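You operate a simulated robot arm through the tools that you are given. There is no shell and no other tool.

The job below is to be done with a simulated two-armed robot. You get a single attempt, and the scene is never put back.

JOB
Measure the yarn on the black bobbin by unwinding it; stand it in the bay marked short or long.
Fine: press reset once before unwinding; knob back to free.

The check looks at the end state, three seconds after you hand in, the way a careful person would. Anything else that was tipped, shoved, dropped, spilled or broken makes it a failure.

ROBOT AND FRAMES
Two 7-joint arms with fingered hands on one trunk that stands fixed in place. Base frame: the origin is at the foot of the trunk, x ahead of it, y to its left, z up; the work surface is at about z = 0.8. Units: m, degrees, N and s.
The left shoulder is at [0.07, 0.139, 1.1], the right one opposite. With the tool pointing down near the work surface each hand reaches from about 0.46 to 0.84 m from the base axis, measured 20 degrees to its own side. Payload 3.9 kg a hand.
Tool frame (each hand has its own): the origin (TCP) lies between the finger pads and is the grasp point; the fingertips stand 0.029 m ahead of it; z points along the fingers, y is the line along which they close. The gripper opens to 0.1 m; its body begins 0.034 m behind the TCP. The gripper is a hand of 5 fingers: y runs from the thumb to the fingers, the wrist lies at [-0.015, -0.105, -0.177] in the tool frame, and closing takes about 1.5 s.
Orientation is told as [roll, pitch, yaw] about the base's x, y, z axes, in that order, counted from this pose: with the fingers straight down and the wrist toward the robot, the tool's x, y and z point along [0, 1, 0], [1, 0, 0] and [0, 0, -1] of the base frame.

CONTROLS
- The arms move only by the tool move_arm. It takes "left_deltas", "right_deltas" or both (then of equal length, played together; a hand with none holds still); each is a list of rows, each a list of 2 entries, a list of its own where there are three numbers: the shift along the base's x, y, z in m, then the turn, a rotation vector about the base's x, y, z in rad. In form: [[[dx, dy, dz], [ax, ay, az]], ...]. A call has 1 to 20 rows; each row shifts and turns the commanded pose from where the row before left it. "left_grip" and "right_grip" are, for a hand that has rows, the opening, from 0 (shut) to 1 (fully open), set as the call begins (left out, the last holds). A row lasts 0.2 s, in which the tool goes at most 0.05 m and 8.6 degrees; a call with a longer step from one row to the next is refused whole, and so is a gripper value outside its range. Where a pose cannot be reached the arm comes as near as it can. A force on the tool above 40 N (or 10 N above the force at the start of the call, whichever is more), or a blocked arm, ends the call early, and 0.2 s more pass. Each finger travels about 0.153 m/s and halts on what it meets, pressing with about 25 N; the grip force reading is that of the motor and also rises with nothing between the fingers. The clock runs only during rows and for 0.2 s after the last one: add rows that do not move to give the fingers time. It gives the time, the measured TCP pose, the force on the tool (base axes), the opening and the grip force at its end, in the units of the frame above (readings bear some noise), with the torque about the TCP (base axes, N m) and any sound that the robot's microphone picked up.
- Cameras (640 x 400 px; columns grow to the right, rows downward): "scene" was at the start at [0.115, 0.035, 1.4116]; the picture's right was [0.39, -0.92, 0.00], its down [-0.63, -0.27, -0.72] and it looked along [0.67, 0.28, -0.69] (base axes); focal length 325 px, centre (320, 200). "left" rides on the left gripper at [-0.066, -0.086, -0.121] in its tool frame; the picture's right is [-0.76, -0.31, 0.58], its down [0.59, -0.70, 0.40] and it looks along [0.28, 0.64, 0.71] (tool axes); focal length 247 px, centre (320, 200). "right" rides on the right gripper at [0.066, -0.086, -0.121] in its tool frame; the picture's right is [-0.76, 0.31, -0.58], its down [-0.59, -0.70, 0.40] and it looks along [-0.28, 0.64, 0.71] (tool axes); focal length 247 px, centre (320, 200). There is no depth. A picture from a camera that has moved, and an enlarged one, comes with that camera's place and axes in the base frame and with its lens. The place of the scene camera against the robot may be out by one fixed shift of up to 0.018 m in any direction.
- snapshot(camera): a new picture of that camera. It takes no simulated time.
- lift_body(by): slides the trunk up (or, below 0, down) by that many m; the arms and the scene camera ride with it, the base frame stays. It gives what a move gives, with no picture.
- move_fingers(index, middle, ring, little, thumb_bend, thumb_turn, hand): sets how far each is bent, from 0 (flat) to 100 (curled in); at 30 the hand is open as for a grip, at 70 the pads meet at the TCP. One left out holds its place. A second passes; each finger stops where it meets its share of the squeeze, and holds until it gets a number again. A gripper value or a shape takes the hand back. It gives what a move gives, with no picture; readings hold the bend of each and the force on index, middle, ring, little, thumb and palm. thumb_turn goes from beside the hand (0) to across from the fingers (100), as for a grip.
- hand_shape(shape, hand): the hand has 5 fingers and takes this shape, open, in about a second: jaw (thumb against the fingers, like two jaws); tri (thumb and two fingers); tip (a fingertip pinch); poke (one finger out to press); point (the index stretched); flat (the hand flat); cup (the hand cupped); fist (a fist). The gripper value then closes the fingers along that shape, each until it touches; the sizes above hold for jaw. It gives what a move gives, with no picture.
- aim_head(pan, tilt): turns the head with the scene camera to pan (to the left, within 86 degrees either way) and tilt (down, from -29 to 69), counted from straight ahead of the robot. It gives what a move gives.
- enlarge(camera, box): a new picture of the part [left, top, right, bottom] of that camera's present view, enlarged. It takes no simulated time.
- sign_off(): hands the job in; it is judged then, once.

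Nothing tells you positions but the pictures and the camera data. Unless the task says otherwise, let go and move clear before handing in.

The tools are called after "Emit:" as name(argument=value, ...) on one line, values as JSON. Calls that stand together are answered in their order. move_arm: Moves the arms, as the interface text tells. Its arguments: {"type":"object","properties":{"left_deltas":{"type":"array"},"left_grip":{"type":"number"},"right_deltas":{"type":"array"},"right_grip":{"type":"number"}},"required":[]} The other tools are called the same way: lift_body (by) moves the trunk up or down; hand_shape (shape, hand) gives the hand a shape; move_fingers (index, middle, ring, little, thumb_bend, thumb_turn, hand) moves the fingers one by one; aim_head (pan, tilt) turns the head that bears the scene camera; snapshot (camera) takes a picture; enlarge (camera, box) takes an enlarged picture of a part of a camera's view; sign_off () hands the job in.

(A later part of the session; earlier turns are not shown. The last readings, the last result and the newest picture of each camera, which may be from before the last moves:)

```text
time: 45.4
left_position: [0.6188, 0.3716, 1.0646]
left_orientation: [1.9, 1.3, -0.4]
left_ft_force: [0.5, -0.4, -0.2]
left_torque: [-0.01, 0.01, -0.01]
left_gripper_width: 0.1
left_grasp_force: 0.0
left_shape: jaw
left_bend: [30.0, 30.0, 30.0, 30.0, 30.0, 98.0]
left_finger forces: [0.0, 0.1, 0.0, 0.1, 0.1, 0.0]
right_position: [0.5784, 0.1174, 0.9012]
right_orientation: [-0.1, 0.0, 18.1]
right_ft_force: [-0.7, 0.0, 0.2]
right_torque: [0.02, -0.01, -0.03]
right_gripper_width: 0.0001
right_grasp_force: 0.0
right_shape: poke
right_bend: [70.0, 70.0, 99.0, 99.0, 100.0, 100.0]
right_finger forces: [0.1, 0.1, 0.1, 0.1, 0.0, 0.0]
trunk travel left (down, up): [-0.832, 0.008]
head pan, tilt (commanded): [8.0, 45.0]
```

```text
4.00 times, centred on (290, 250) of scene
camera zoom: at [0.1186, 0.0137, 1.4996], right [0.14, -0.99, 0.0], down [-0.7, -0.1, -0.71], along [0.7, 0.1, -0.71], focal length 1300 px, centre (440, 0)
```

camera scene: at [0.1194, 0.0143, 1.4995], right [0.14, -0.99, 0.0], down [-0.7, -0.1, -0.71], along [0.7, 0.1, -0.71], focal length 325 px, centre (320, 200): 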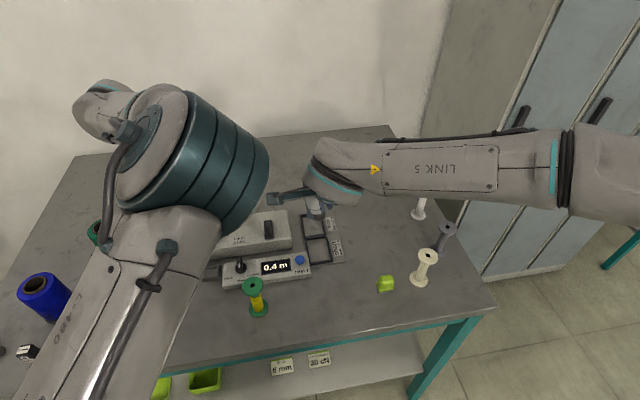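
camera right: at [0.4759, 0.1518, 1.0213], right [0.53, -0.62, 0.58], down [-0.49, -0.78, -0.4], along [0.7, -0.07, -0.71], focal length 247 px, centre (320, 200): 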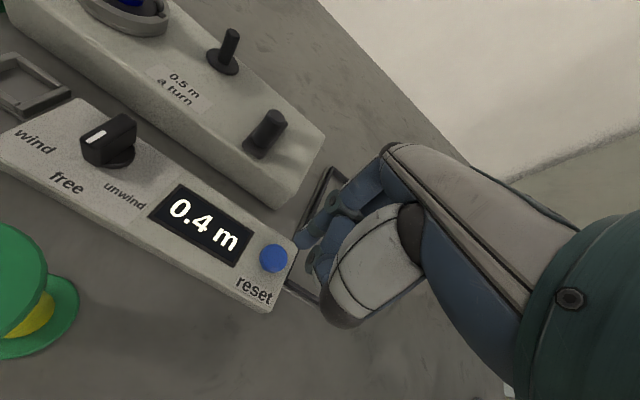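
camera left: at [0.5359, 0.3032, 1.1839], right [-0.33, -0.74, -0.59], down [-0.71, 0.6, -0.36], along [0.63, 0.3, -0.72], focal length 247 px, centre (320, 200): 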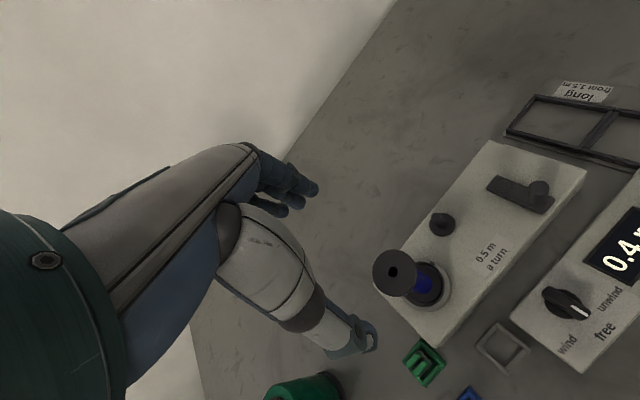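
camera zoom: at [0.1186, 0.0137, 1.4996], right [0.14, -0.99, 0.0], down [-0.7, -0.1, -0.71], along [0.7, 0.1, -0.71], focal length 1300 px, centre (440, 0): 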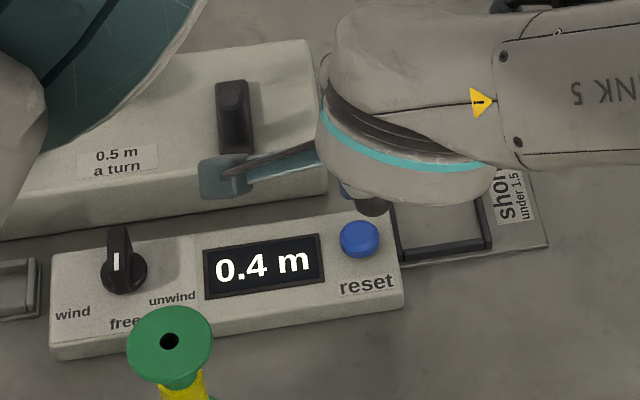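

The button centre measures [0.578, 0.1235], and the fingertip is right above it at about z = 0.872. I'll descend to just above the button.

Emit:
move_arm(right_deltas=[[[0, 0.001, -0.018], [0, 0, 0]], [[0, 0, -0.016], [0, 0, 0]], [[0, 0, 0], [0, 0, 0]]])

Emit:
enlarge(camera="right", box=[200, 180, 400, 320])

Emit:
enlarge(camera="scene", box=[230, 200, 350, 300])

```text
time: 46.2
left_position: [0.619, 0.371, 1.0645]
left_orientation: [1.9, 1.5, -0.4]
left_ft_force: [0.0, 0.2, 0.5]
left_torque: [0.04, -0.01, 0.03]
left_gripper_width: 0.0998
left_grasp_force: 0.1
left_shape: jaw
left_bend: [30.0, 30.0, 30.0, 30.0, 30.0, 98.0]
left_finger forces: [0.1, 0.0, 0.1, 0.1, 0.0, 0.1]
right_position: [0.5772, 0.1195, 0.8654]
right_orientation: [0.0, 0.0, 18.2]
right_ft_force: [0.4, 0.2, -0.9]
right_torque: [0.02, -0.04, -0.03]
right_gripper_width: 0.0001
right_grasp_force: 0.1
right_shape: poke
right_bend: [70.0, 70.0, 99.0, 99.0, 100.0, 100.0]
right_finger forces: [0.0, 0.0, 0.0, 0.0, 0.1, 0.1]
trunk travel left (down, up): [-0.832, 0.008]
head pan, tilt (commanded): [8.0, 45.0]
```

```text
2.86 times, centred on (300, 250) of right
camera zoom: at [0.4757, 0.1542, 0.9866], right [0.53, -0.62, 0.58], down [-0.49, -0.78, -0.4], along [0.7, -0.07, -0.71], focal length 706 px, centre (377, 57)
```

zoom: 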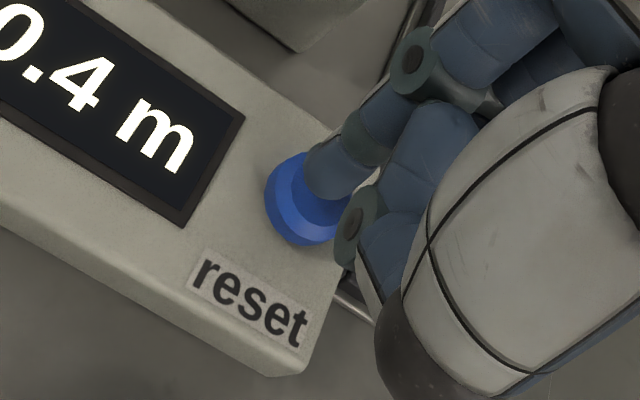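

```text
4.00 times, centred on (290, 250) of scene
camera zoom: at [0.1195, 0.0143, 1.4995], right [0.14, -0.99, 0.0], down [-0.7, -0.1, -0.71], along [0.7, 0.1, -0.71], focal length 1300 px, centre (440, 0)
```

zoom: 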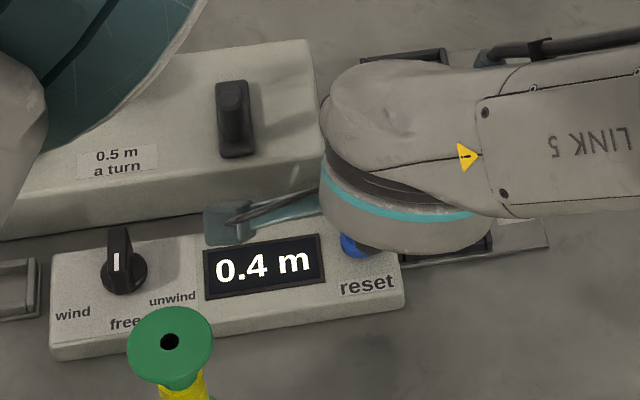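

The fingertip is just above the button. I'll press in small steps, watching the force and the display.

Emit:
move_arm(right_deltas=[[[0, 0, -0.004], [0, 0, 0]], [[0, 0, -0.004], [0, 0, 0]], [[0, 0, 0], [0, 0, 0]]])

Emit:
enlarge(camera="right", box=[160, 140, 400, 320])

```text
time: 47.0
left_position: [0.6187, 0.3714, 1.066]
left_orientation: [2.0, 1.3, -0.4]
left_ft_force: [-0.2, -0.6, 0.6]
left_torque: [0.01, 0.01, -0.03]
left_gripper_width: 0.1001
left_grasp_force: 0.1
left_shape: jaw
left_bend: [30.0, 30.0, 30.0, 30.0, 30.0, 98.0]
left_finger forces: [0.0, 0.0, 0.1, 0.0, 0.0, 0.0]
right_position: [0.5785, 0.1201, 0.8583]
right_orientation: [0.0, -0.1, 18.0]
right_ft_force: [-0.1, -0.2, 5.7]
right_torque: [-0.01, -0.03, -0.01]
right_gripper_width: 0.0001
right_grasp_force: 0.0
right_shape: poke
right_bend: [70.0, 70.0, 99.0, 99.0, 100.0, 100.0]
right_finger forces: [0.0, 5.1, 0.1, 0.1, 0.0, 0.0]
trunk travel left (down, up): [-0.832, 0.008]
head pan, tilt (commanded): [8.0, 45.0]
heard: click
```

```text
2.22 times, centred on (280, 230) of right
camera zoom: at [0.4758, 0.1538, 0.9793], right [0.53, -0.62, 0.58], down [-0.49, -0.78, -0.4], along [0.7, -0.07, -0.71], focal length 549 px, centre (409, 133)
```

zoom: 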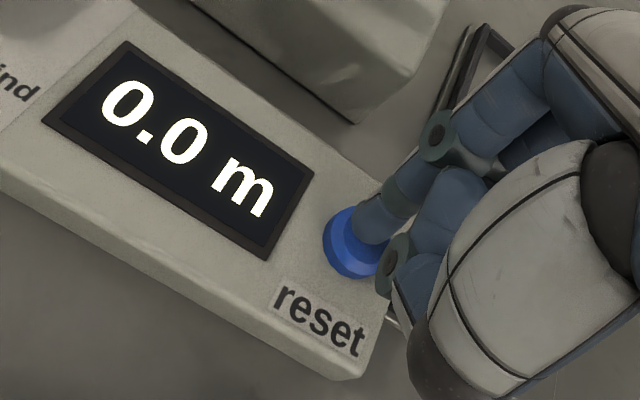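

A click was heard and the display reads 0.0 m: reset has been pressed once. I'll lift the finger straight up and retract.

Emit:
move_arm(right_deltas=[[[0, 0, 0.015], [0, 0, 0]], [[0, 0, 0.035], [0, 0, 0]], [[0, 0, 0.045], [0, 0, 0]], [[-0.01, -0.03, 0.03], [0, 0, 0]], [[-0.01, -0.04, 0.01], [0, 0, 0]], [[-0.01, -0.04, 0.01], [0, 0, 0]], [[0, 0, 0], [0, 0, 0]]])

Emit:
snapshot(camera="right")

Emit:
snapshot(camera="scene")

```text
time: 48.6
left_position: [0.6197, 0.3713, 1.0637]
left_orientation: [2.0, 1.5, -0.4]
left_ft_force: [0.6, -0.3, -0.5]
left_torque: [-0.05, 0.0, -0.03]
left_gripper_width: 0.0996
left_grasp_force: 0.1
left_shape: jaw
left_bend: [30.0, 30.0, 30.0, 30.0, 30.0, 98.0]
left_finger forces: [0.1, 0.0, 0.0, 0.0, 0.0, 0.0]
right_position: [0.549, 0.0105, 1.002]
right_orientation: [0.0, 0.0, 18.1]
right_ft_force: [0.6, -0.7, 1.1]
right_torque: [0.0, 0.0, -0.02]
right_gripper_width: 0.0002
right_grasp_force: 0.1
right_shape: poke
right_bend: [70.0, 70.0, 99.0, 99.0, 100.0, 100.0]
right_finger forces: [0.1, 0.0, 0.0, 0.0, 0.0, 0.0]
trunk travel left (down, up): [-0.832, 0.008]
head pan, tilt (commanded): [8.0, 45.0]
```

```text
taken
camera right: at [0.4468, 0.0455, 1.1231], right [0.53, -0.62, 0.58], down [-0.49, -0.78, -0.4], along [0.7, -0.07, -0.71], focal length 247 px, centre (320, 200)
```

right: 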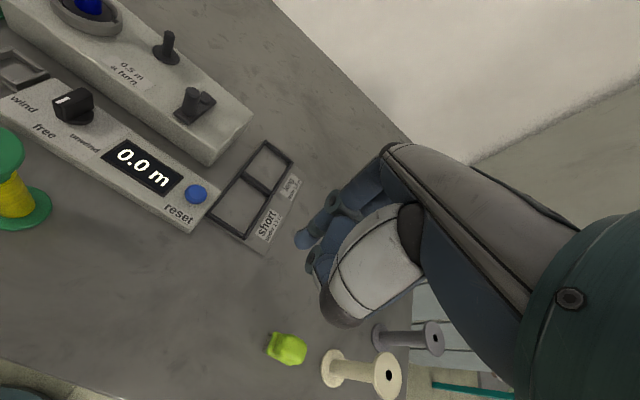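

```text
taken
camera scene: at [0.12, 0.0153, 1.4994], right [0.14, -0.99, 0.0], down [-0.7, -0.1, -0.71], along [0.7, 0.1, -0.71], focal length 325 px, centre (320, 200)
```

scene: 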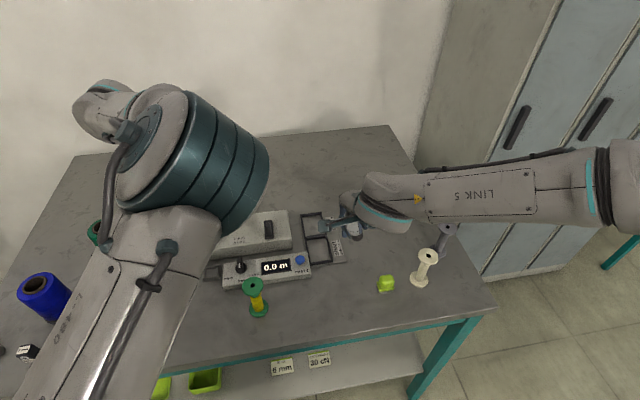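

Reset is done and the display shows 0.0 m. Now the knob: I'll shape the left hand to poke, turn it to the machine's yaw and bring it near the knob at a safe height.

Emit:
hand_shape(hand="left", shape="poke")

Emit:
move_arm(left_deltas=[[[-0.033, -0.032, 0], [-0.01, -0.008, 0.107]], [[-0.033, -0.032, 0], [-0.01, -0.008, 0.107]], [[-0.034, -0.031, 0], [-0.01, -0.008, 0.107]], [[0, 0, -0.04], [0, 0, 0]], [[0, 0, -0.04], [0, 0, 0]], [[0, 0, 0], [0, 0, 0]]])

Emit:
snapshot(camera="right")

Emit:
snapshot(camera="left")

```text
time: 49.5
left_position: [0.6203, 0.3708, 1.0631]
left_orientation: [1.8, 1.4, -0.3]
left_ft_force: [-0.1, 0.4, 0.4]
left_torque: [-0.03, 0.03, -0.01]
left_gripper_width: 0.0001
left_grasp_force: 0.1
left_shape: poke
left_bend: [70.0, 70.0, 99.0, 99.0, 100.0, 100.0]
left_finger forces: [0.0, 0.1, 0.0, 0.0, 0.0, 0.0]
right_position: [0.549, 0.0093, 1.0025]
right_orientation: [0.0, 0.1, 18.2]
right_ft_force: [0.6, 1.0, 0.0]
right_torque: [0.02, 0.01, 0.0]
right_gripper_width: 0.0
right_grasp_force: 0.3
right_shape: poke
right_bend: [70.0, 70.0, 99.0, 99.0, 100.0, 100.0]
right_finger forces: [0.0, 0.1, 0.1, 0.0, 0.0, 0.1]
trunk travel left (down, up): [-0.832, 0.008]
head pan, tilt (commanded): [8.0, 45.0]
```

```text
time: 50.2
left_position: [0.4843, 0.3117, 0.9305]
left_orientation: [3.3, 17.2, 16.7]
left_ft_force: [0.6, -0.2, -0.8]
left_torque: [0.02, 0.04, -0.03]
left_gripper_width: 0.0
left_grasp_force: 0.0
left_shape: poke
left_bend: [70.0, 70.0, 99.0, 99.0, 100.0, 100.0]
left_finger forces: [0.0, 0.1, 0.2, 0.1, 0.0, 0.1]
right_position: [0.5506, 0.0102, 1.0007]
right_orientation: [0.1, 0.2, 18.1]
right_ft_force: [0.8, 0.0, -0.2]
right_torque: [0.01, 0.03, 0.0]
right_gripper_width: 0.0001
right_grasp_force: 0.0
right_shape: poke
right_bend: [70.0, 70.0, 99.0, 99.0, 100.0, 100.0]
right_finger forces: [0.0, 0.0, 0.1, 0.0, 0.1, 0.0]
trunk travel left (down, up): [-0.832, 0.008]
head pan, tilt (commanded): [8.0, 45.0]
stopped in row 3 (left hand): the arm was blocked; the commanded pose is now the measured one
```

```text
taken
camera right: at [0.4488, 0.0446, 1.1221], right [0.53, -0.62, 0.57], down [-0.49, -0.78, -0.4], along [0.7, -0.07, -0.71], focal length 247 px, centre (320, 200)
```

right: 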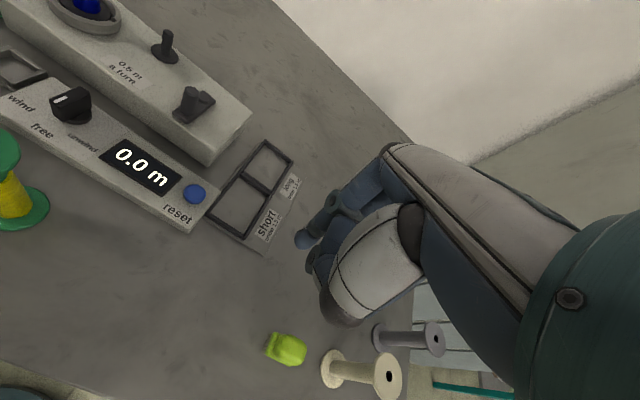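

```text
taken
camera left: at [0.4596, 0.2289, 1.0664], right [-0.25, -0.83, -0.5], down [-0.92, 0.36, -0.14], along [0.3, 0.43, -0.85], focal length 247 px, centre (320, 200)
```

left: 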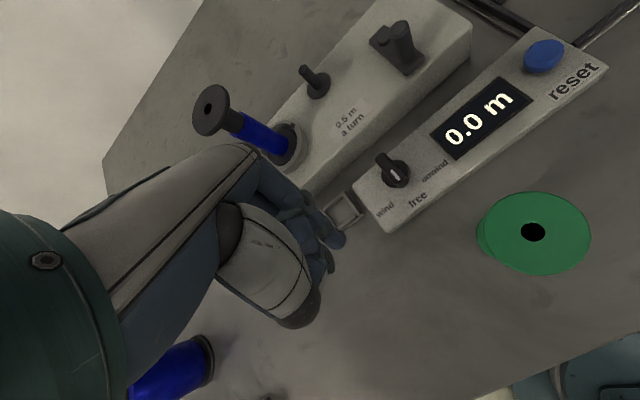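

The left arm was blocked partway and swung to [0.484, 0.312, 0.93]. I'll check the surroundings for contact before moving again.

Emit:
snapshot(camera="scene")

Emit:
aim_head(pan=40, tilt=50)

Emit:
snapshot(camera="scene")

```text
taken
camera scene: at [0.1226, 0.0137, 1.4992], right [0.14, -0.99, 0.0], down [-0.7, -0.1, -0.71], along [0.7, 0.1, -0.71], focal length 325 px, centre (320, 200)
```

scene: 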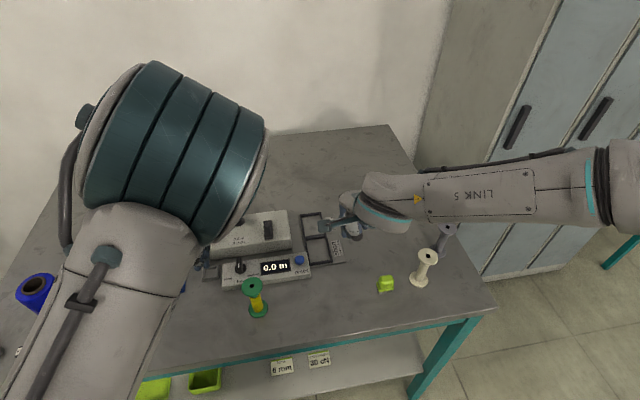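

```text
time: 51.2
left_position: [0.4835, 0.3095, 0.9322]
left_orientation: [3.2, 17.1, 16.5]
left_ft_force: [0.4, 0.4, -0.2]
left_torque: [-0.03, -0.02, -0.02]
left_gripper_width: 0.0001
left_grasp_force: 0.0
left_shape: poke
left_bend: [70.0, 70.0, 99.0, 99.0, 100.0, 100.0]
left_finger forces: [0.0, 0.0, 0.0, 0.0, 0.0, 0.0]
right_position: [0.5491, 0.0105, 1.0021]
right_orientation: [0.0, 0.0, 18.1]
right_ft_force: [0.7, 0.3, -0.1]
right_torque: [0.0, 0.0, 0.01]
right_gripper_width: 0.0
right_grasp_force: 0.1
right_shape: poke
right_bend: [70.0, 70.0, 99.0, 99.0, 100.0, 100.0]
right_finger forces: [0.0, 0.0, 0.1, 0.0, 0.0, 0.0]
trunk travel left (down, up): [-0.832, 0.008]
head pan, tilt (commanded): [40.0, 50.0]
```

```text
taken
camera scene: at [0.0982, 0.0523, 1.4926], right [0.64, -0.77, 0.0], down [-0.59, -0.49, -0.64], along [0.49, 0.41, -0.77], focal length 325 px, centre (320, 200)
```

scene: 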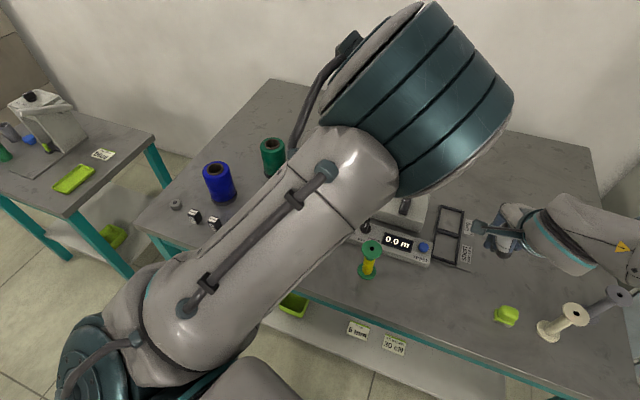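

Nothing has been knocked; the arm seems to have been stopped by a large internal reconfiguration. I'll raise the hand a little and straighten it gradually.

Emit:
move_arm(left_deltas=[[[0, 0, 0.03], [0, 0, 0]], [[0, 0, 0.02], [0.008, -0.075, 0.005]], [[0, 0, 0.01], [0.008, -0.075, 0.005]], [[0, 0, 0], [0.008, -0.075, 0.005]], [[0, 0, 0], [0.008, -0.075, 0.005]], [[0, 0, 0], [0, 0, 0]]])

Emit:
snapshot(camera="left")

```text
time: 52.0
left_position: [0.4387, 0.3177, 0.9208]
left_orientation: [3.1, 20.0, 19.1]
left_ft_force: [0.3, 0.1, -0.2]
left_torque: [-0.01, -0.02, 0.03]
left_gripper_width: 0.0
left_grasp_force: 0.0
left_shape: poke
left_bend: [70.0, 70.0, 99.0, 99.0, 100.0, 100.0]
left_finger forces: [0.0, 0.0, 0.0, 0.0, 0.1, 0.0]
right_position: [0.5483, 0.0098, 1.0017]
right_orientation: [0.0, 0.0, 18.0]
right_ft_force: [0.2, 0.1, -0.4]
right_torque: [0.01, -0.01, 0.03]
right_gripper_width: 0.0
right_grasp_force: 0.0
right_shape: poke
right_bend: [70.0, 70.0, 99.0, 99.0, 100.0, 100.0]
right_finger forces: [0.0, 0.0, 0.0, 0.1, 0.0, 0.0]
trunk travel left (down, up): [-0.832, 0.008]
head pan, tilt (commanded): [40.0, 50.0]
stopped in row 3 (left hand): the arm was blocked; the commanded pose is now the measured one
```

```text
taken
camera left: at [0.424, 0.2369, 1.0578], right [-0.23, -0.85, -0.48], down [-0.94, 0.32, -0.1], along [0.24, 0.43, -0.87], focal length 247 px, centre (320, 200)
```

left: 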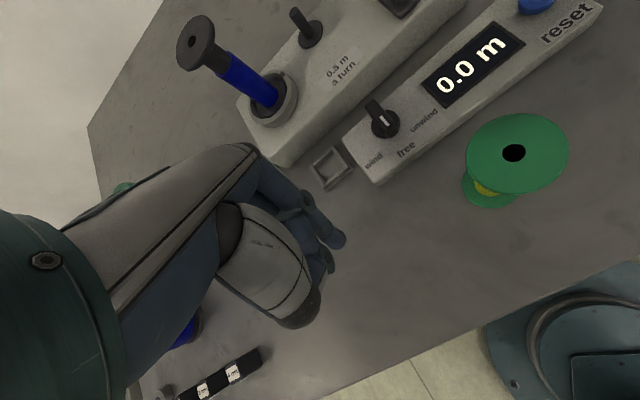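

The arm's solver is jumping between configurations. I'll test a plain small upward move without turning to see whether it tracks.

Emit:
move_arm(left_deltas=[[[0, 0, 0.01], [0, 0, 0]], [[0, 0, 0.01], [0, 0, 0]]])

```text
time: 52.5
left_position: [0.4313, 0.3234, 0.9301]
left_orientation: [2.2, 21.3, 20.5]
left_ft_force: [0.2, -0.3, -0.2]
left_torque: [0.01, -0.01, -0.01]
left_gripper_width: 0.0002
left_grasp_force: 0.0
left_shape: poke
left_bend: [70.0, 70.0, 99.0, 99.0, 100.0, 100.0]
left_finger forces: [0.0, 0.1, 0.0, 0.0, 0.0, 0.1]
right_position: [0.5486, 0.0113, 1.0033]
right_orientation: [0.0, 0.1, 18.1]
right_ft_force: [-0.1, 0.0, 0.5]
right_torque: [0.02, 0.03, 0.02]
right_gripper_width: 0.0001
right_grasp_force: 0.1
right_shape: poke
right_bend: [70.0, 70.0, 99.0, 99.0, 100.0, 100.0]
right_finger forces: [0.0, 0.0, 0.0, 0.1, 0.1, 0.0]
trunk travel left (down, up): [-0.832, 0.008]
head pan, tilt (commanded): [40.0, 50.0]
```

Emit:
move_arm(left_deltas=[[[0, 0, 0], [0, 0, 0]], [[0, 0, 0], [0, 0, 0]], [[0, 0, 0], [0, 0, 0]], [[0, 0, 0], [0, 0, 0]]])

```text
time: 53.5
left_position: [0.4338, 0.3215, 0.9327]
left_orientation: [1.8, 21.1, 20.2]
left_ft_force: [-0.3, -0.5, -0.4]
left_torque: [-0.01, -0.01, -0.01]
left_gripper_width: 0.0
left_grasp_force: 0.1
left_shape: poke
left_bend: [70.0, 70.0, 99.0, 99.0, 100.0, 100.0]
left_finger forces: [0.1, 0.0, 0.1, 0.0, 0.0, 0.1]
right_position: [0.5477, 0.0104, 1.0029]
right_orientation: [0.0, 0.0, 18.2]
right_ft_force: [0.0, 0.3, -0.5]
right_torque: [0.0, 0.01, -0.04]
right_gripper_width: 0.0
right_grasp_force: 0.0
right_shape: poke
right_bend: [70.0, 70.0, 99.0, 99.0, 100.0, 100.0]
right_finger forces: [0.0, 0.0, 0.0, 0.1, 0.1, 0.1]
trunk travel left (down, up): [-0.832, 0.008]
head pan, tilt (commanded): [40.0, 50.0]
```

It responds, but with a steady offset, so a joint is near its limit at this yaw. Earlier, yaw 0 or less was comfortable, so I'll turn the hand clockwise while moving forward and up.

Emit:
move_arm(left_deltas=[[[0.01, 0.005, 0.01], [0, 0, -0.08]], [[0.01, 0.005, 0.01], [0, 0, -0.08]], [[0, 0, 0], [0, 0, 0]]])

```text
time: 54.4
left_position: [0.4577, 0.3283, 0.9567]
left_orientation: [1.2, 20.1, 10.5]
left_ft_force: [0.1, 0.2, 0.3]
left_torque: [-0.03, 0.0, -0.01]
left_gripper_width: 0.0002
left_grasp_force: 0.0
left_shape: poke
left_bend: [70.0, 70.0, 99.0, 99.0, 100.0, 100.0]
left_finger forces: [0.0, 0.0, 0.0, 0.0, 0.0, 0.0]
right_position: [0.5487, 0.0101, 1.0022]
right_orientation: [0.0, -0.1, 18.1]
right_ft_force: [0.2, -0.4, -0.1]
right_torque: [-0.01, -0.01, 0.03]
right_gripper_width: 0.0001
right_grasp_force: 0.0
right_shape: poke
right_bend: [70.0, 70.0, 99.0, 99.0, 100.0, 100.0]
right_finger forces: [0.0, 0.1, 0.1, 0.1, 0.1, 0.0]
trunk travel left (down, up): [-0.832, 0.008]
head pan, tilt (commanded): [40.0, 50.0]
```

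That tracks properly. I'll continue clockwise and take out the pitch.

Emit:
move_arm(left_deltas=[[[0.01, 0, 0.015], [0, -0.03, -0.09]], [[0.01, 0, 0.015], [0, -0.06, -0.09]], [[0.01, 0, 0.01], [0, -0.08, -0.09]], [[0, 0, 0], [0, 0, 0]]])

```text
time: 55.4
left_position: [0.4885, 0.3295, 0.9947]
left_orientation: [2.5, 10.5, -5.0]
left_ft_force: [-0.3, 0.3, 0.3]
left_torque: [0.01, -0.03, -0.01]
left_gripper_width: 0.0
left_grasp_force: 0.1
left_shape: poke
left_bend: [70.0, 70.0, 99.0, 99.0, 100.0, 100.0]
left_finger forces: [0.1, 0.0, 0.1, 0.0, 0.1, 0.0]
right_position: [0.5486, 0.0109, 1.0034]
right_orientation: [0.0, 0.0, 18.2]
right_ft_force: [0.2, -0.2, 0.2]
right_torque: [0.02, -0.01, 0.0]
right_gripper_width: 0.0
right_grasp_force: 0.1
right_shape: poke
right_bend: [70.0, 70.0, 99.0, 99.0, 100.0, 100.0]
right_finger forces: [0.0, 0.0, 0.0, 0.0, 0.0, 0.0]
trunk travel left (down, up): [-0.832, 0.008]
head pan, tilt (commanded): [40.0, 50.0]
```

Emit:
move_arm(left_deltas=[[[0.008, -0.008, 0], [-0.015, -0.065, -0.05]], [[0.008, -0.008, 0], [-0.015, -0.06, -0.05]], [[0.008, -0.008, 0], [-0.01, -0.055, -0.05]], [[0, 0, 0], [0, 0, 0]]])

Emit:
aim_head(pan=8, tilt=45)

Emit:
snapshot(camera="left")

Emit:
snapshot(camera="right")

Emit:
snapshot(camera="scene")

```text
time: 56.4
left_position: [0.5157, 0.3017, 1.0014]
left_orientation: [3.0, -0.6, -14.5]
left_ft_force: [1.0, 0.4, -1.1]
left_torque: [-0.01, 0.01, -0.02]
left_gripper_width: 0.0
left_grasp_force: 0.2
left_shape: poke
left_bend: [70.0, 70.0, 99.0, 99.0, 100.0, 100.0]
left_finger forces: [0.0, 0.0, 0.1, 0.0, 0.0, 0.0]
right_position: [0.5494, 0.0098, 1.0013]
right_orientation: [0.1, 0.0, 18.1]
right_ft_force: [-0.6, 0.3, 0.7]
right_torque: [-0.01, 0.02, -0.01]
right_gripper_width: 0.0
right_grasp_force: 0.1
right_shape: poke
right_bend: [70.0, 70.0, 99.0, 99.0, 100.0, 100.0]
right_finger forces: [0.0, 0.1, 0.0, 0.0, 0.1, 0.0]
trunk travel left (down, up): [-0.832, 0.008]
head pan, tilt (commanded): [40.0, 50.0]
```

```text
time: 57.3
left_position: [0.5153, 0.3025, 1.001]
left_orientation: [2.9, -0.5, -14.4]
left_ft_force: [-0.4, 0.5, -1.0]
left_torque: [-0.01, 0.01, 0.02]
left_gripper_width: 0.0
left_grasp_force: 0.1
left_shape: poke
left_bend: [70.0, 70.0, 99.0, 99.0, 100.0, 100.0]
left_finger forces: [0.1, 0.1, 0.1, 0.0, 0.0, 0.0]
right_position: [0.5494, 0.0111, 1.0031]
right_orientation: [0.0, 0.1, 18.1]
right_ft_force: [0.0, -0.7, -0.1]
right_torque: [0.0, -0.03, 0.0]
right_gripper_width: 0.0001
right_grasp_force: 0.0
right_shape: poke
right_bend: [70.0, 70.0, 99.0, 99.0, 100.0, 100.0]
right_finger forces: [0.0, 0.0, 0.0, 0.0, 0.0, 0.1]
trunk travel left (down, up): [-0.832, 0.008]
head pan, tilt (commanded): [8.0, 45.0]
```

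```text
taken
camera left: at [0.4125, 0.2561, 1.1163], right [-0.47, -0.63, -0.62], down [-0.53, 0.76, -0.37], along [0.71, 0.15, -0.69], focal length 247 px, centre (320, 200)
```

left: 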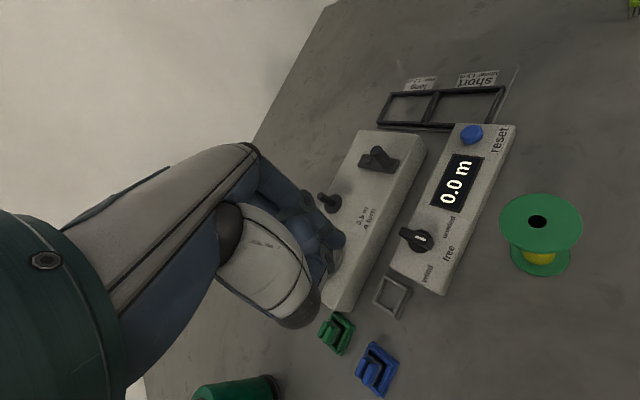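

```text
taken
camera right: at [0.4465, 0.0453, 1.1234], right [0.53, -0.62, 0.58], down [-0.49, -0.78, -0.4], along [0.7, -0.07, -0.71], focal length 247 px, centre (320, 200)
```

right: 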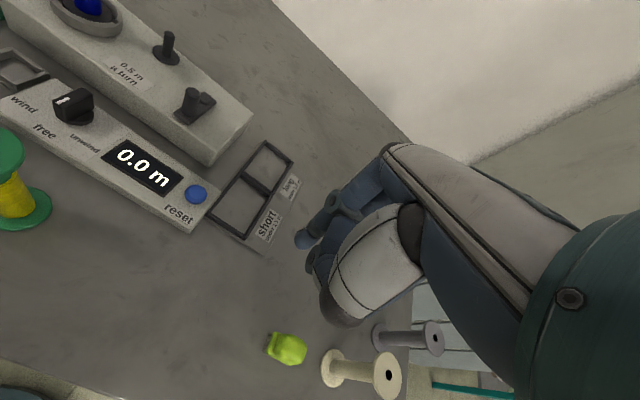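

```text
taken
camera scene: at [0.1195, 0.0145, 1.4995], right [0.14, -0.99, 0.0], down [-0.7, -0.1, -0.71], along [0.7, 0.1, -0.71], focal length 325 px, centre (320, 200)
```

scene: 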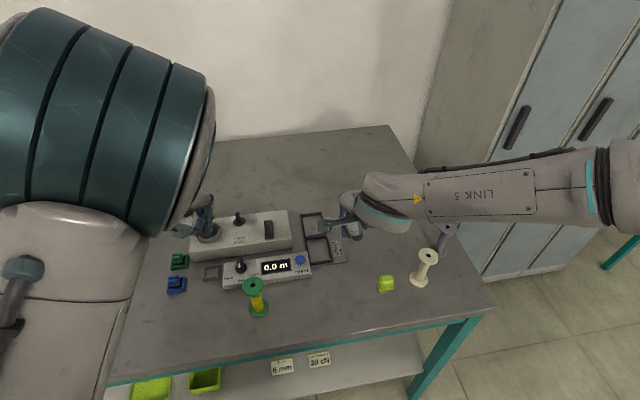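

The left hand is back under control at yaw -14°, and nothing else has moved. I'll zoom on the knob and the fingertip for precise positions.

Emit:
enlarge(camera="left", box=[380, 200, 480, 300])

Emit:
enlarge(camera="left", box=[270, 190, 370, 300])

Emit:
enlarge(camera="scene", box=[160, 180, 280, 290])

Emit:
enlarge(camera="right", box=[0, 60, 120, 160])

```text
4.00 times, centred on (430, 250) of left
camera zoom: at [0.4125, 0.2561, 1.1163], right [-0.47, -0.63, -0.62], down [-0.53, 0.76, -0.37], along [0.71, 0.15, -0.69], focal length 988 px, centre (-120, 0)
```

zoom: 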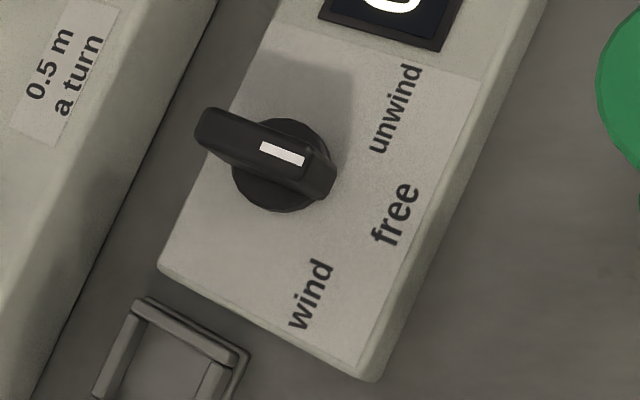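

```text
3.64 times, centred on (320, 245) of left
camera zoom: at [0.4125, 0.2561, 1.1163], right [-0.47, -0.63, -0.62], down [-0.53, 0.76, -0.37], along [0.71, 0.15, -0.69], focal length 898 px, centre (320, 36)
```

zoom: 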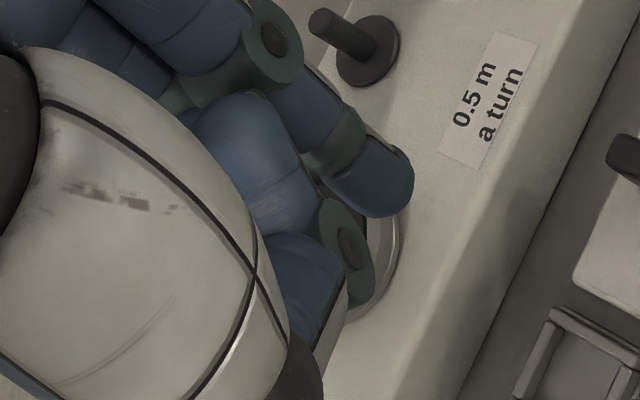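

```text
3.64 times, centred on (220, 235) of scene
camera zoom: at [0.1195, 0.0145, 1.4995], right [0.14, -0.99, 0.0], down [-0.7, -0.1, -0.71], along [0.7, 0.1, -0.71], focal length 1182 px, centre (684, 73)
```

zoom: 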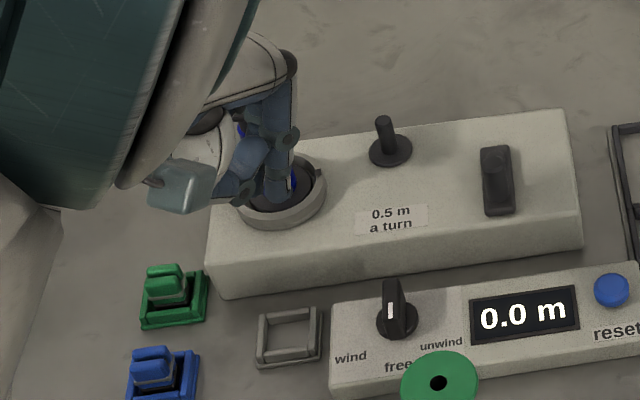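

```text
4.00 times, centred on (60, 110) of right
camera zoom: at [0.4465, 0.0453, 1.1234], right [0.53, -0.62, 0.58], down [-0.49, -0.78, -0.4], along [0.7, -0.07, -0.71], focal length 988 px, centre (1360, 560)
```

zoom: 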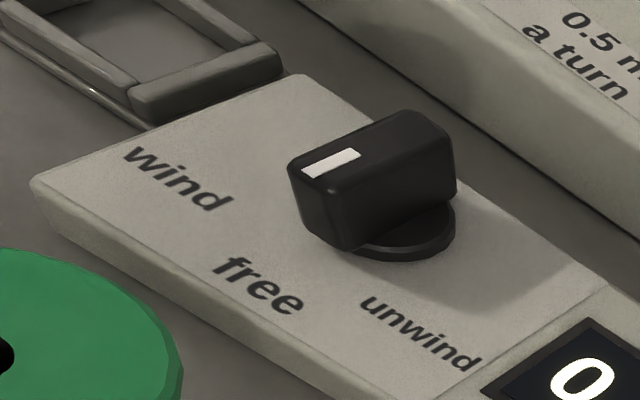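

The knob centre is at [0.537, 0.261] with its bar top at about z = 0.842; the labels put "unwind" 55° counter-clockwise of "free". I'll level the hand and come down on the bar's left side, near the pointer end, to push it round with the fingertip.

Emit:
move_arm(left_deltas=[[[0.002, -0.01, -0.03], [-0.0234, 0.0105, 0]], [[0.002, -0.01, -0.035], [-0.0234, 0.0105, 0]], [[0.001, 0, -0.035], [0, 0, 0]], [[0, 0, 0], [0, 0, 0]]])

Emit:
snapshot(camera="left")

Emit:
enlarge(camera="right", box=[0, 40, 160, 160])

Emit:
enlarge(camera="scene", box=[160, 180, 320, 310])

```text
time: 58.3
left_position: [0.5206, 0.2805, 0.9016]
left_orientation: [0.2, 0.0, -14.4]
left_ft_force: [-0.3, 0.3, 1.0]
left_torque: [0.02, 0.02, 0.02]
left_gripper_width: 0.0
left_grasp_force: 0.1
left_shape: poke
left_bend: [70.0, 70.0, 99.0, 99.0, 100.0, 100.0]
left_finger forces: [0.1, 0.0, 0.1, 0.0, 0.0, 0.1]
right_position: [0.5486, 0.0095, 1.0037]
right_orientation: [-0.1, 0.0, 18.0]
right_ft_force: [-0.5, 0.0, -0.1]
right_torque: [-0.03, 0.01, -0.04]
right_gripper_width: 0.0
right_grasp_force: 0.1
right_shape: poke
right_bend: [70.0, 70.0, 99.0, 99.0, 100.0, 100.0]
right_finger forces: [0.0, 0.0, 0.1, 0.0, 0.1, 0.0]
trunk travel left (down, up): [-0.832, 0.008]
head pan, tilt (commanded): [8.0, 45.0]
```

```text
taken
camera left: at [0.4203, 0.2396, 1.0208], right [-0.48, -0.66, -0.58], down [-0.53, 0.75, -0.4], along [0.69, 0.12, -0.71], focal length 247 px, centre (320, 200)
```

left: 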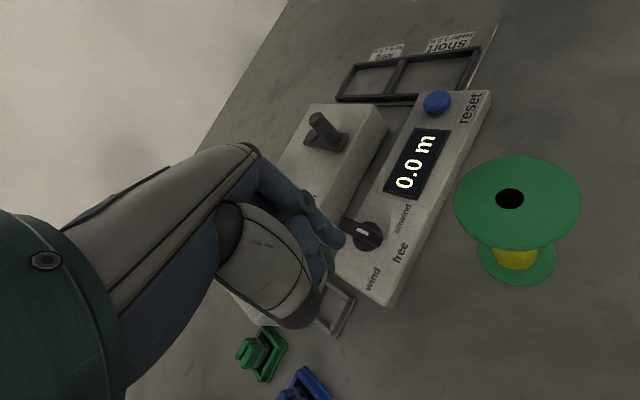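

```text
3.33 times, centred on (80, 100) of right
camera zoom: at [0.4461, 0.0449, 1.1235], right [0.53, -0.62, 0.58], down [-0.49, -0.78, -0.4], along [0.7, -0.07, -0.71], focal length 823 px, centre (1120, 533)
```

zoom: 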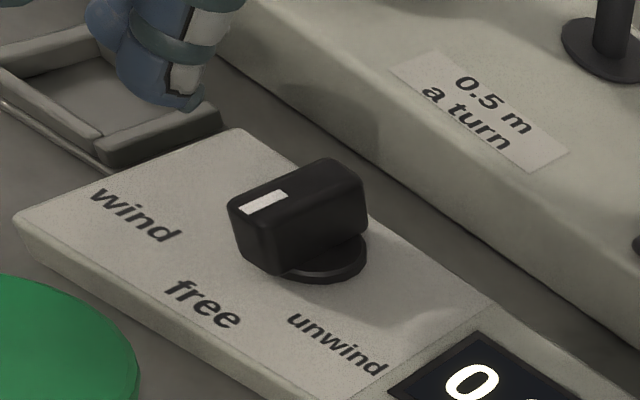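

```text
3.08 times, centred on (240, 245) of scene
camera zoom: at [0.119, 0.0139, 1.4996], right [0.14, -0.99, 0.0], down [-0.7, -0.1, -0.71], along [0.7, 0.1, -0.71], focal length 1000 px, centre (566, 62)
```

zoom: 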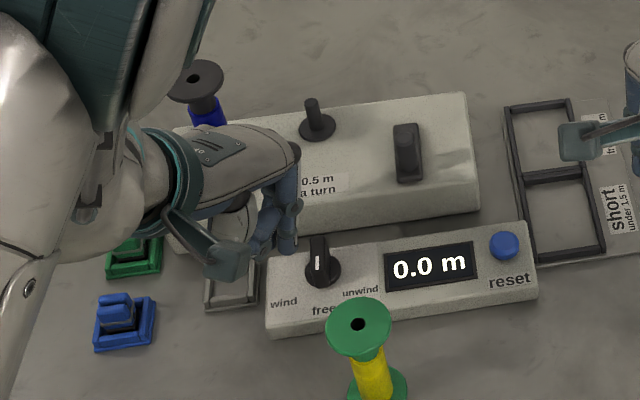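

The fingertip may be only just clear of the bar's left side, so I'll shift it 6 mm left before lowering beside the knob.

Emit:
move_arm(left_deltas=[[[-0.002, 0.006, 0], [0, 0, 0]], [[0, 0, -0.02], [0, 0, 0]], [[0, 0, -0.02], [0, 0, 0]], [[0, 0, 0], [0, 0, 0]]])

Emit:
enlarge(camera="right", box=[0, 40, 160, 160])

Emit:
enlarge(camera="left", box=[280, 170, 440, 300])

Emit:
enlarge(camera="scene", box=[190, 220, 290, 300])

```text
time: 59.3
left_position: [0.5179, 0.2903, 0.8612]
left_orientation: [0.2, -0.1, -14.4]
left_ft_force: [0.1, -0.4, 0.1]
left_torque: [-0.02, -0.02, 0.02]
left_gripper_width: 0.0
left_grasp_force: 0.1
left_shape: poke
left_bend: [70.0, 70.0, 99.0, 99.0, 100.0, 100.0]
left_finger forces: [0.1, 0.1, 0.1, 0.0, 0.0, 0.0]
right_position: [0.548, 0.0108, 1.0029]
right_orientation: [0.1, 0.0, 18.2]
right_ft_force: [0.4, -0.3, -0.5]
right_torque: [0.0, 0.0, -0.01]
right_gripper_width: 0.0002
right_grasp_force: 0.1
right_shape: poke
right_bend: [70.0, 70.0, 99.0, 99.0, 100.0, 100.0]
right_finger forces: [0.0, 0.0, 0.0, 0.1, 0.0, 0.1]
trunk travel left (down, up): [-0.832, 0.008]
head pan, tilt (commanded): [8.0, 45.0]
```

```text
3.33 times, centred on (80, 100) of right
camera zoom: at [0.4461, 0.045, 1.1235], right [0.53, -0.62, 0.58], down [-0.49, -0.78, -0.4], along [0.7, -0.07, -0.71], focal length 823 px, centre (1120, 533)
```

zoom: 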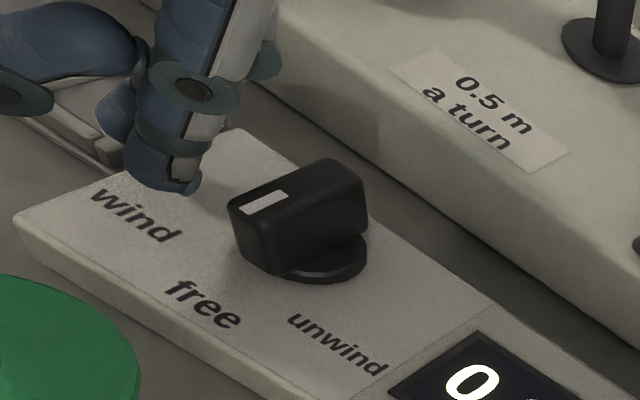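

```text
3.08 times, centred on (360, 235) of left
camera zoom: at [0.4175, 0.2477, 0.9811], right [-0.48, -0.66, -0.58], down [-0.53, 0.75, -0.4], along [0.69, 0.12, -0.71], focal length 760 px, centre (197, 92)
```

zoom: 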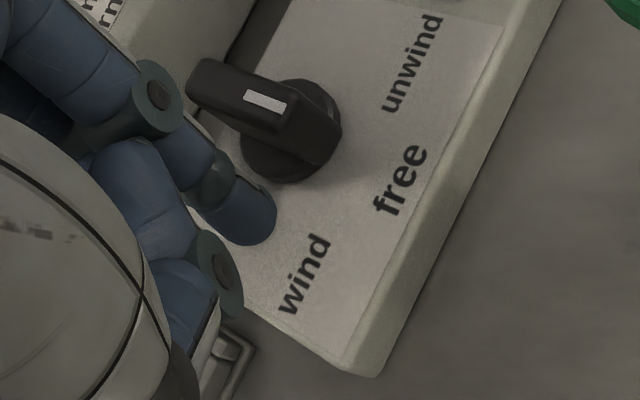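

```text
5.00 times, centred on (240, 260) of scene
camera zoom: at [0.119, 0.014, 1.4996], right [0.14, -0.99, 0.0], down [-0.7, -0.1, -0.71], along [0.7, 0.1, -0.71], focal length 1625 px, centre (720, -100)
```

zoom: 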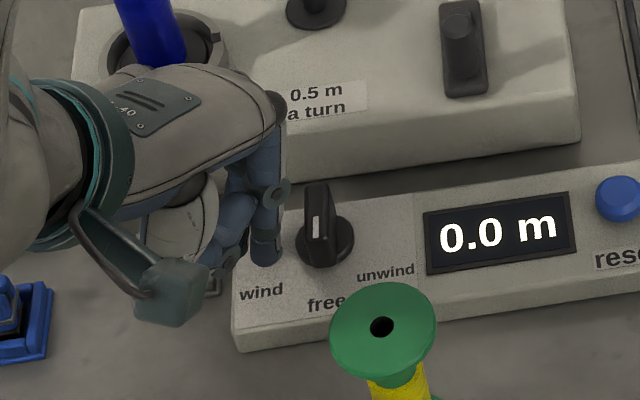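

The fingertip is correctly placed left of the pointer end. I'll lower slightly and sweep it along the arc towards "unwind", pausing at about 45° to look.

Emit:
move_arm(left_deltas=[[[0, 0, -0.006], [0, 0, 0]], [[0.003, -0.0085, 0], [0, 0, 0]], [[-0.0008, -0.004, 0], [0, 0, 0]], [[-0.0007, -0.004, 0], [0, 0, 0]], [[-0.0008, -0.0047, 0], [0, 0, 0]], [[0.0005, -0.0049, 0], [0, 0, 0]], [[0, 0, 0], [0, 0, 0]]])

Emit:
enlarge(camera="right", box=[0, 40, 160, 160])

Emit:
enlarge(camera="left", box=[280, 170, 440, 300])

```text
time: 60.9
left_position: [0.5171, 0.2627, 0.8549]
left_orientation: [0.1, -0.1, -14.3]
left_ft_force: [-5.4, 5.9, 5.2]
left_torque: [0.07, -0.04, 0.07]
left_gripper_width: 0.0002
left_grasp_force: 0.0
left_shape: poke
left_bend: [71.0, 70.0, 99.0, 99.0, 100.0, 100.0]
left_finger forces: [3.3, 6.2, 0.0, 0.0, 0.0, 0.1]
right_position: [0.5476, 0.0107, 1.003]
right_orientation: [0.0, 0.0, 18.0]
right_ft_force: [-0.6, -0.9, -0.3]
right_torque: [-0.02, -0.04, -0.03]
right_gripper_width: 0.0
right_grasp_force: 0.1
right_shape: poke
right_bend: [70.0, 70.0, 99.0, 99.0, 100.0, 100.0]
right_finger forces: [0.0, 0.1, 0.1, 0.0, 0.1, 0.0]
trunk travel left (down, up): [-0.832, 0.008]
head pan, tilt (commanded): [8.0, 45.0]
```

```text
3.33 times, centred on (80, 100) of right
camera zoom: at [0.4451, 0.0461, 1.1239], right [0.53, -0.62, 0.58], down [-0.48, -0.78, -0.4], along [0.7, -0.07, -0.71], focal length 823 px, centre (1120, 533)
```

zoom: 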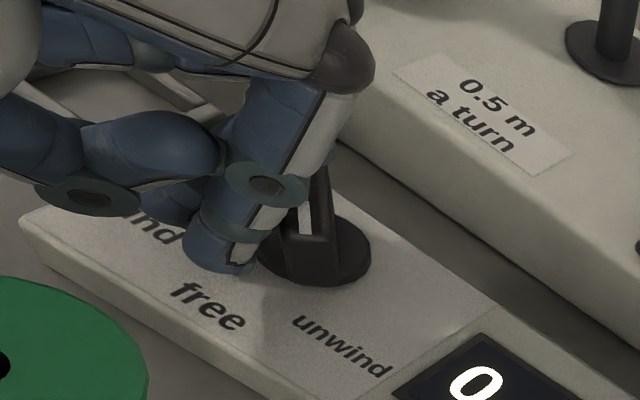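

```text
3.08 times, centred on (360, 235) of left
camera zoom: at [0.4178, 0.2225, 0.9747], right [-0.48, -0.66, -0.58], down [-0.53, 0.74, -0.4], along [0.69, 0.12, -0.71], focal length 760 px, centre (197, 92)
```

zoom: 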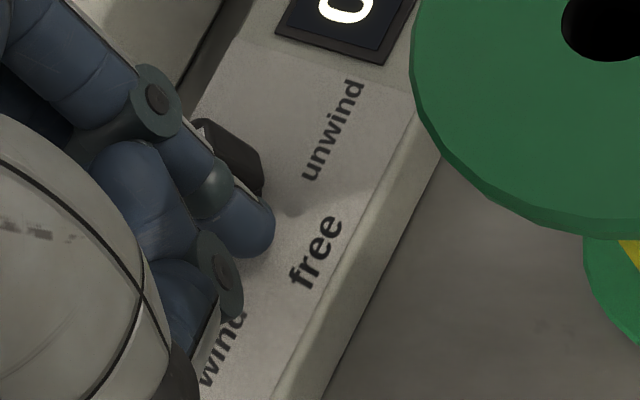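

The knob has turned about 45° towards "unwind". I'll push a little further to line up with the label.

Emit:
move_arm(left_deltas=[[[0.0005, -0.002, 0], [0, 0, 0]], [[0.0007, -0.002, 0], [0, 0, 0]], [[0.0008, -0.0015, 0], [0, 0, 0]], [[0, 0, 0], [0, 0, 0]]])

Emit:
enlarge(camera="right", box=[0, 40, 160, 160])

Emit:
enlarge(camera="scene", box=[180, 190, 320, 300])

```text
time: 61.9
left_position: [0.5176, 0.258, 0.8561]
left_orientation: [0.0, -0.1, -14.5]
left_ft_force: [-10.4, 7.5, 5.2]
left_torque: [0.05, -0.01, 0.03]
left_gripper_width: 0.0
left_grasp_force: 0.0
left_shape: poke
left_bend: [71.0, 70.0, 99.0, 99.0, 100.0, 100.0]
left_finger forces: [7.3, 5.8, 0.0, 0.0, 0.0, 0.1]
right_position: [0.5465, 0.011, 1.0035]
right_orientation: [-0.1, -0.1, 18.1]
right_ft_force: [-0.9, -0.4, -0.2]
right_torque: [-0.02, 0.03, 0.0]
right_gripper_width: 0.0
right_grasp_force: 0.1
right_shape: poke
right_bend: [70.0, 70.0, 99.0, 99.0, 100.0, 100.0]
right_finger forces: [0.1, 0.0, 0.0, 0.1, 0.0, 0.0]
trunk travel left (down, up): [-0.832, 0.008]
head pan, tilt (commanded): [8.0, 45.0]
```

```text
3.33 times, centred on (80, 100) of right
camera zoom: at [0.4443, 0.0461, 1.1243], right [0.53, -0.62, 0.58], down [-0.48, -0.78, -0.4], along [0.7, -0.07, -0.71], focal length 823 px, centre (1120, 533)
```

zoom: 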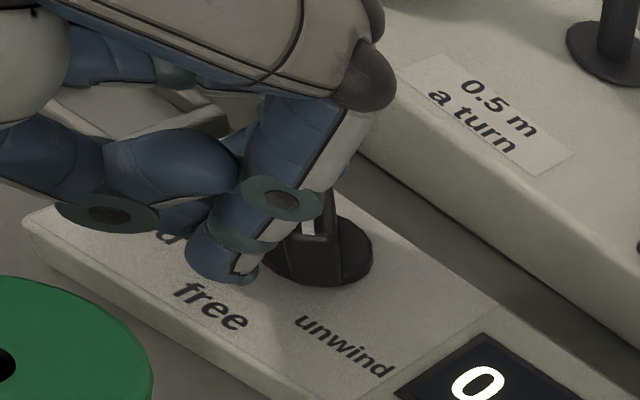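

```text
3.64 times, centred on (250, 245) of scene
camera zoom: at [0.1165, 0.0155, 1.4998], right [0.14, -0.99, 0.0], down [-0.7, -0.1, -0.71], along [0.7, 0.1, -0.71], focal length 1182 px, centre (574, 36)
```

zoom: 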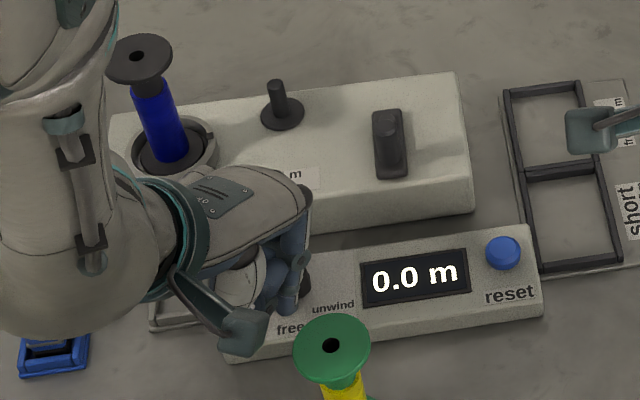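

Resistance has risen, so the knob may be at its stop. I'll back the finger off and look at the pointer.

Emit:
move_arm(left_deltas=[[[-0.006, 0.004, 0], [0, 0, 0]], [[-0.008, 0.01, 0.005], [0, 0, 0]], [[-0.002, 0.02, 0.03], [0, 0, 0]], [[0, 0.02, 0.03], [0, 0, 0]], [[0, 0, 0], [0, 0, 0]]])

Emit:
enlarge(camera="right", box=[0, 40, 160, 160])

Emit:
snapshot(camera="scene")

Emit:
enlarge(camera="left", box=[340, 150, 500, 280])

```text
time: 63.1
left_position: [0.5043, 0.3125, 0.9188]
left_orientation: [0.0, 0.0, -14.4]
left_ft_force: [0.4, 0.3, -0.1]
left_torque: [0.01, 0.02, 0.02]
left_gripper_width: 0.0002
left_grasp_force: 0.0
left_shape: poke
left_bend: [70.0, 70.0, 99.0, 99.0, 100.0, 100.0]
left_finger forces: [0.1, 0.1, 0.0, 0.0, 0.0, 0.0]
right_position: [0.5494, 0.0114, 1.0036]
right_orientation: [0.1, 0.0, 18.2]
right_ft_force: [-0.4, 0.0, -0.7]
right_torque: [0.04, 0.02, 0.02]
right_gripper_width: 0.0
right_grasp_force: 0.0
right_shape: poke
right_bend: [70.0, 70.0, 99.0, 99.0, 100.0, 100.0]
right_finger forces: [0.1, 0.1, 0.0, 0.0, 0.1, 0.0]
trunk travel left (down, up): [-0.832, 0.008]
head pan, tilt (commanded): [8.0, 45.0]
```

```text
3.33 times, centred on (80, 100) of right
camera zoom: at [0.4472, 0.045, 1.123], right [0.53, -0.62, 0.58], down [-0.49, -0.78, -0.4], along [0.7, -0.07, -0.71], focal length 823 px, centre (1120, 533)
```

zoom: 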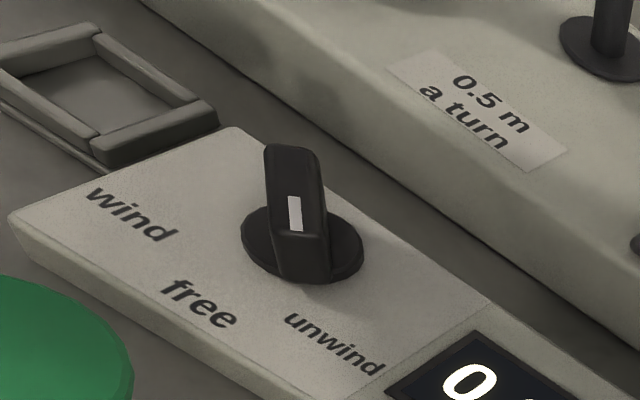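

```text
taken
camera scene: at [0.1204, 0.014, 1.4994], right [0.14, -0.99, 0.0], down [-0.7, -0.1, -0.71], along [0.7, 0.1, -0.71], focal length 325 px, centre (320, 200)
```

scene: 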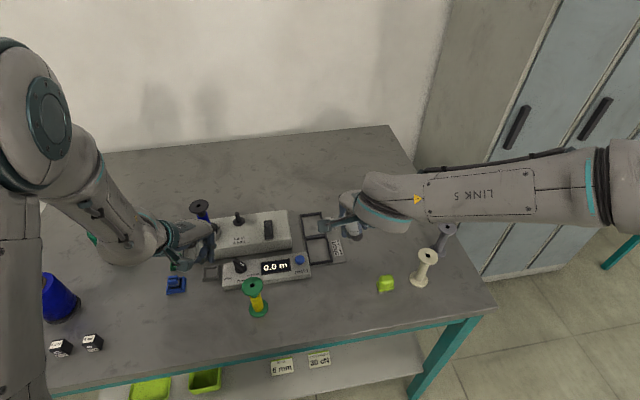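

```text
3.08 times, centred on (420, 215) of left
camera zoom: at [0.4048, 0.2703, 1.0391], right [-0.49, -0.66, -0.58], down [-0.53, 0.75, -0.4], along [0.69, 0.12, -0.71], focal length 760 px, centre (12, 154)
```

zoom: 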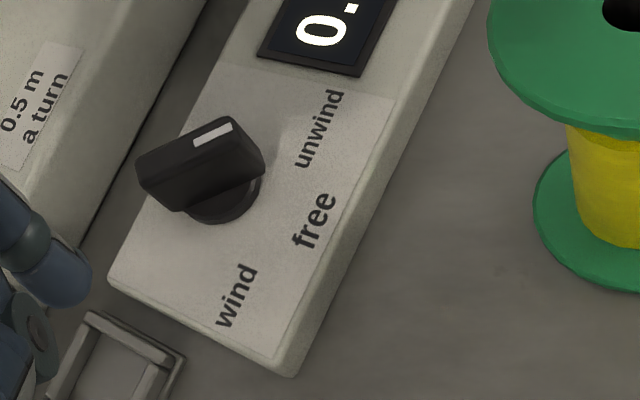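

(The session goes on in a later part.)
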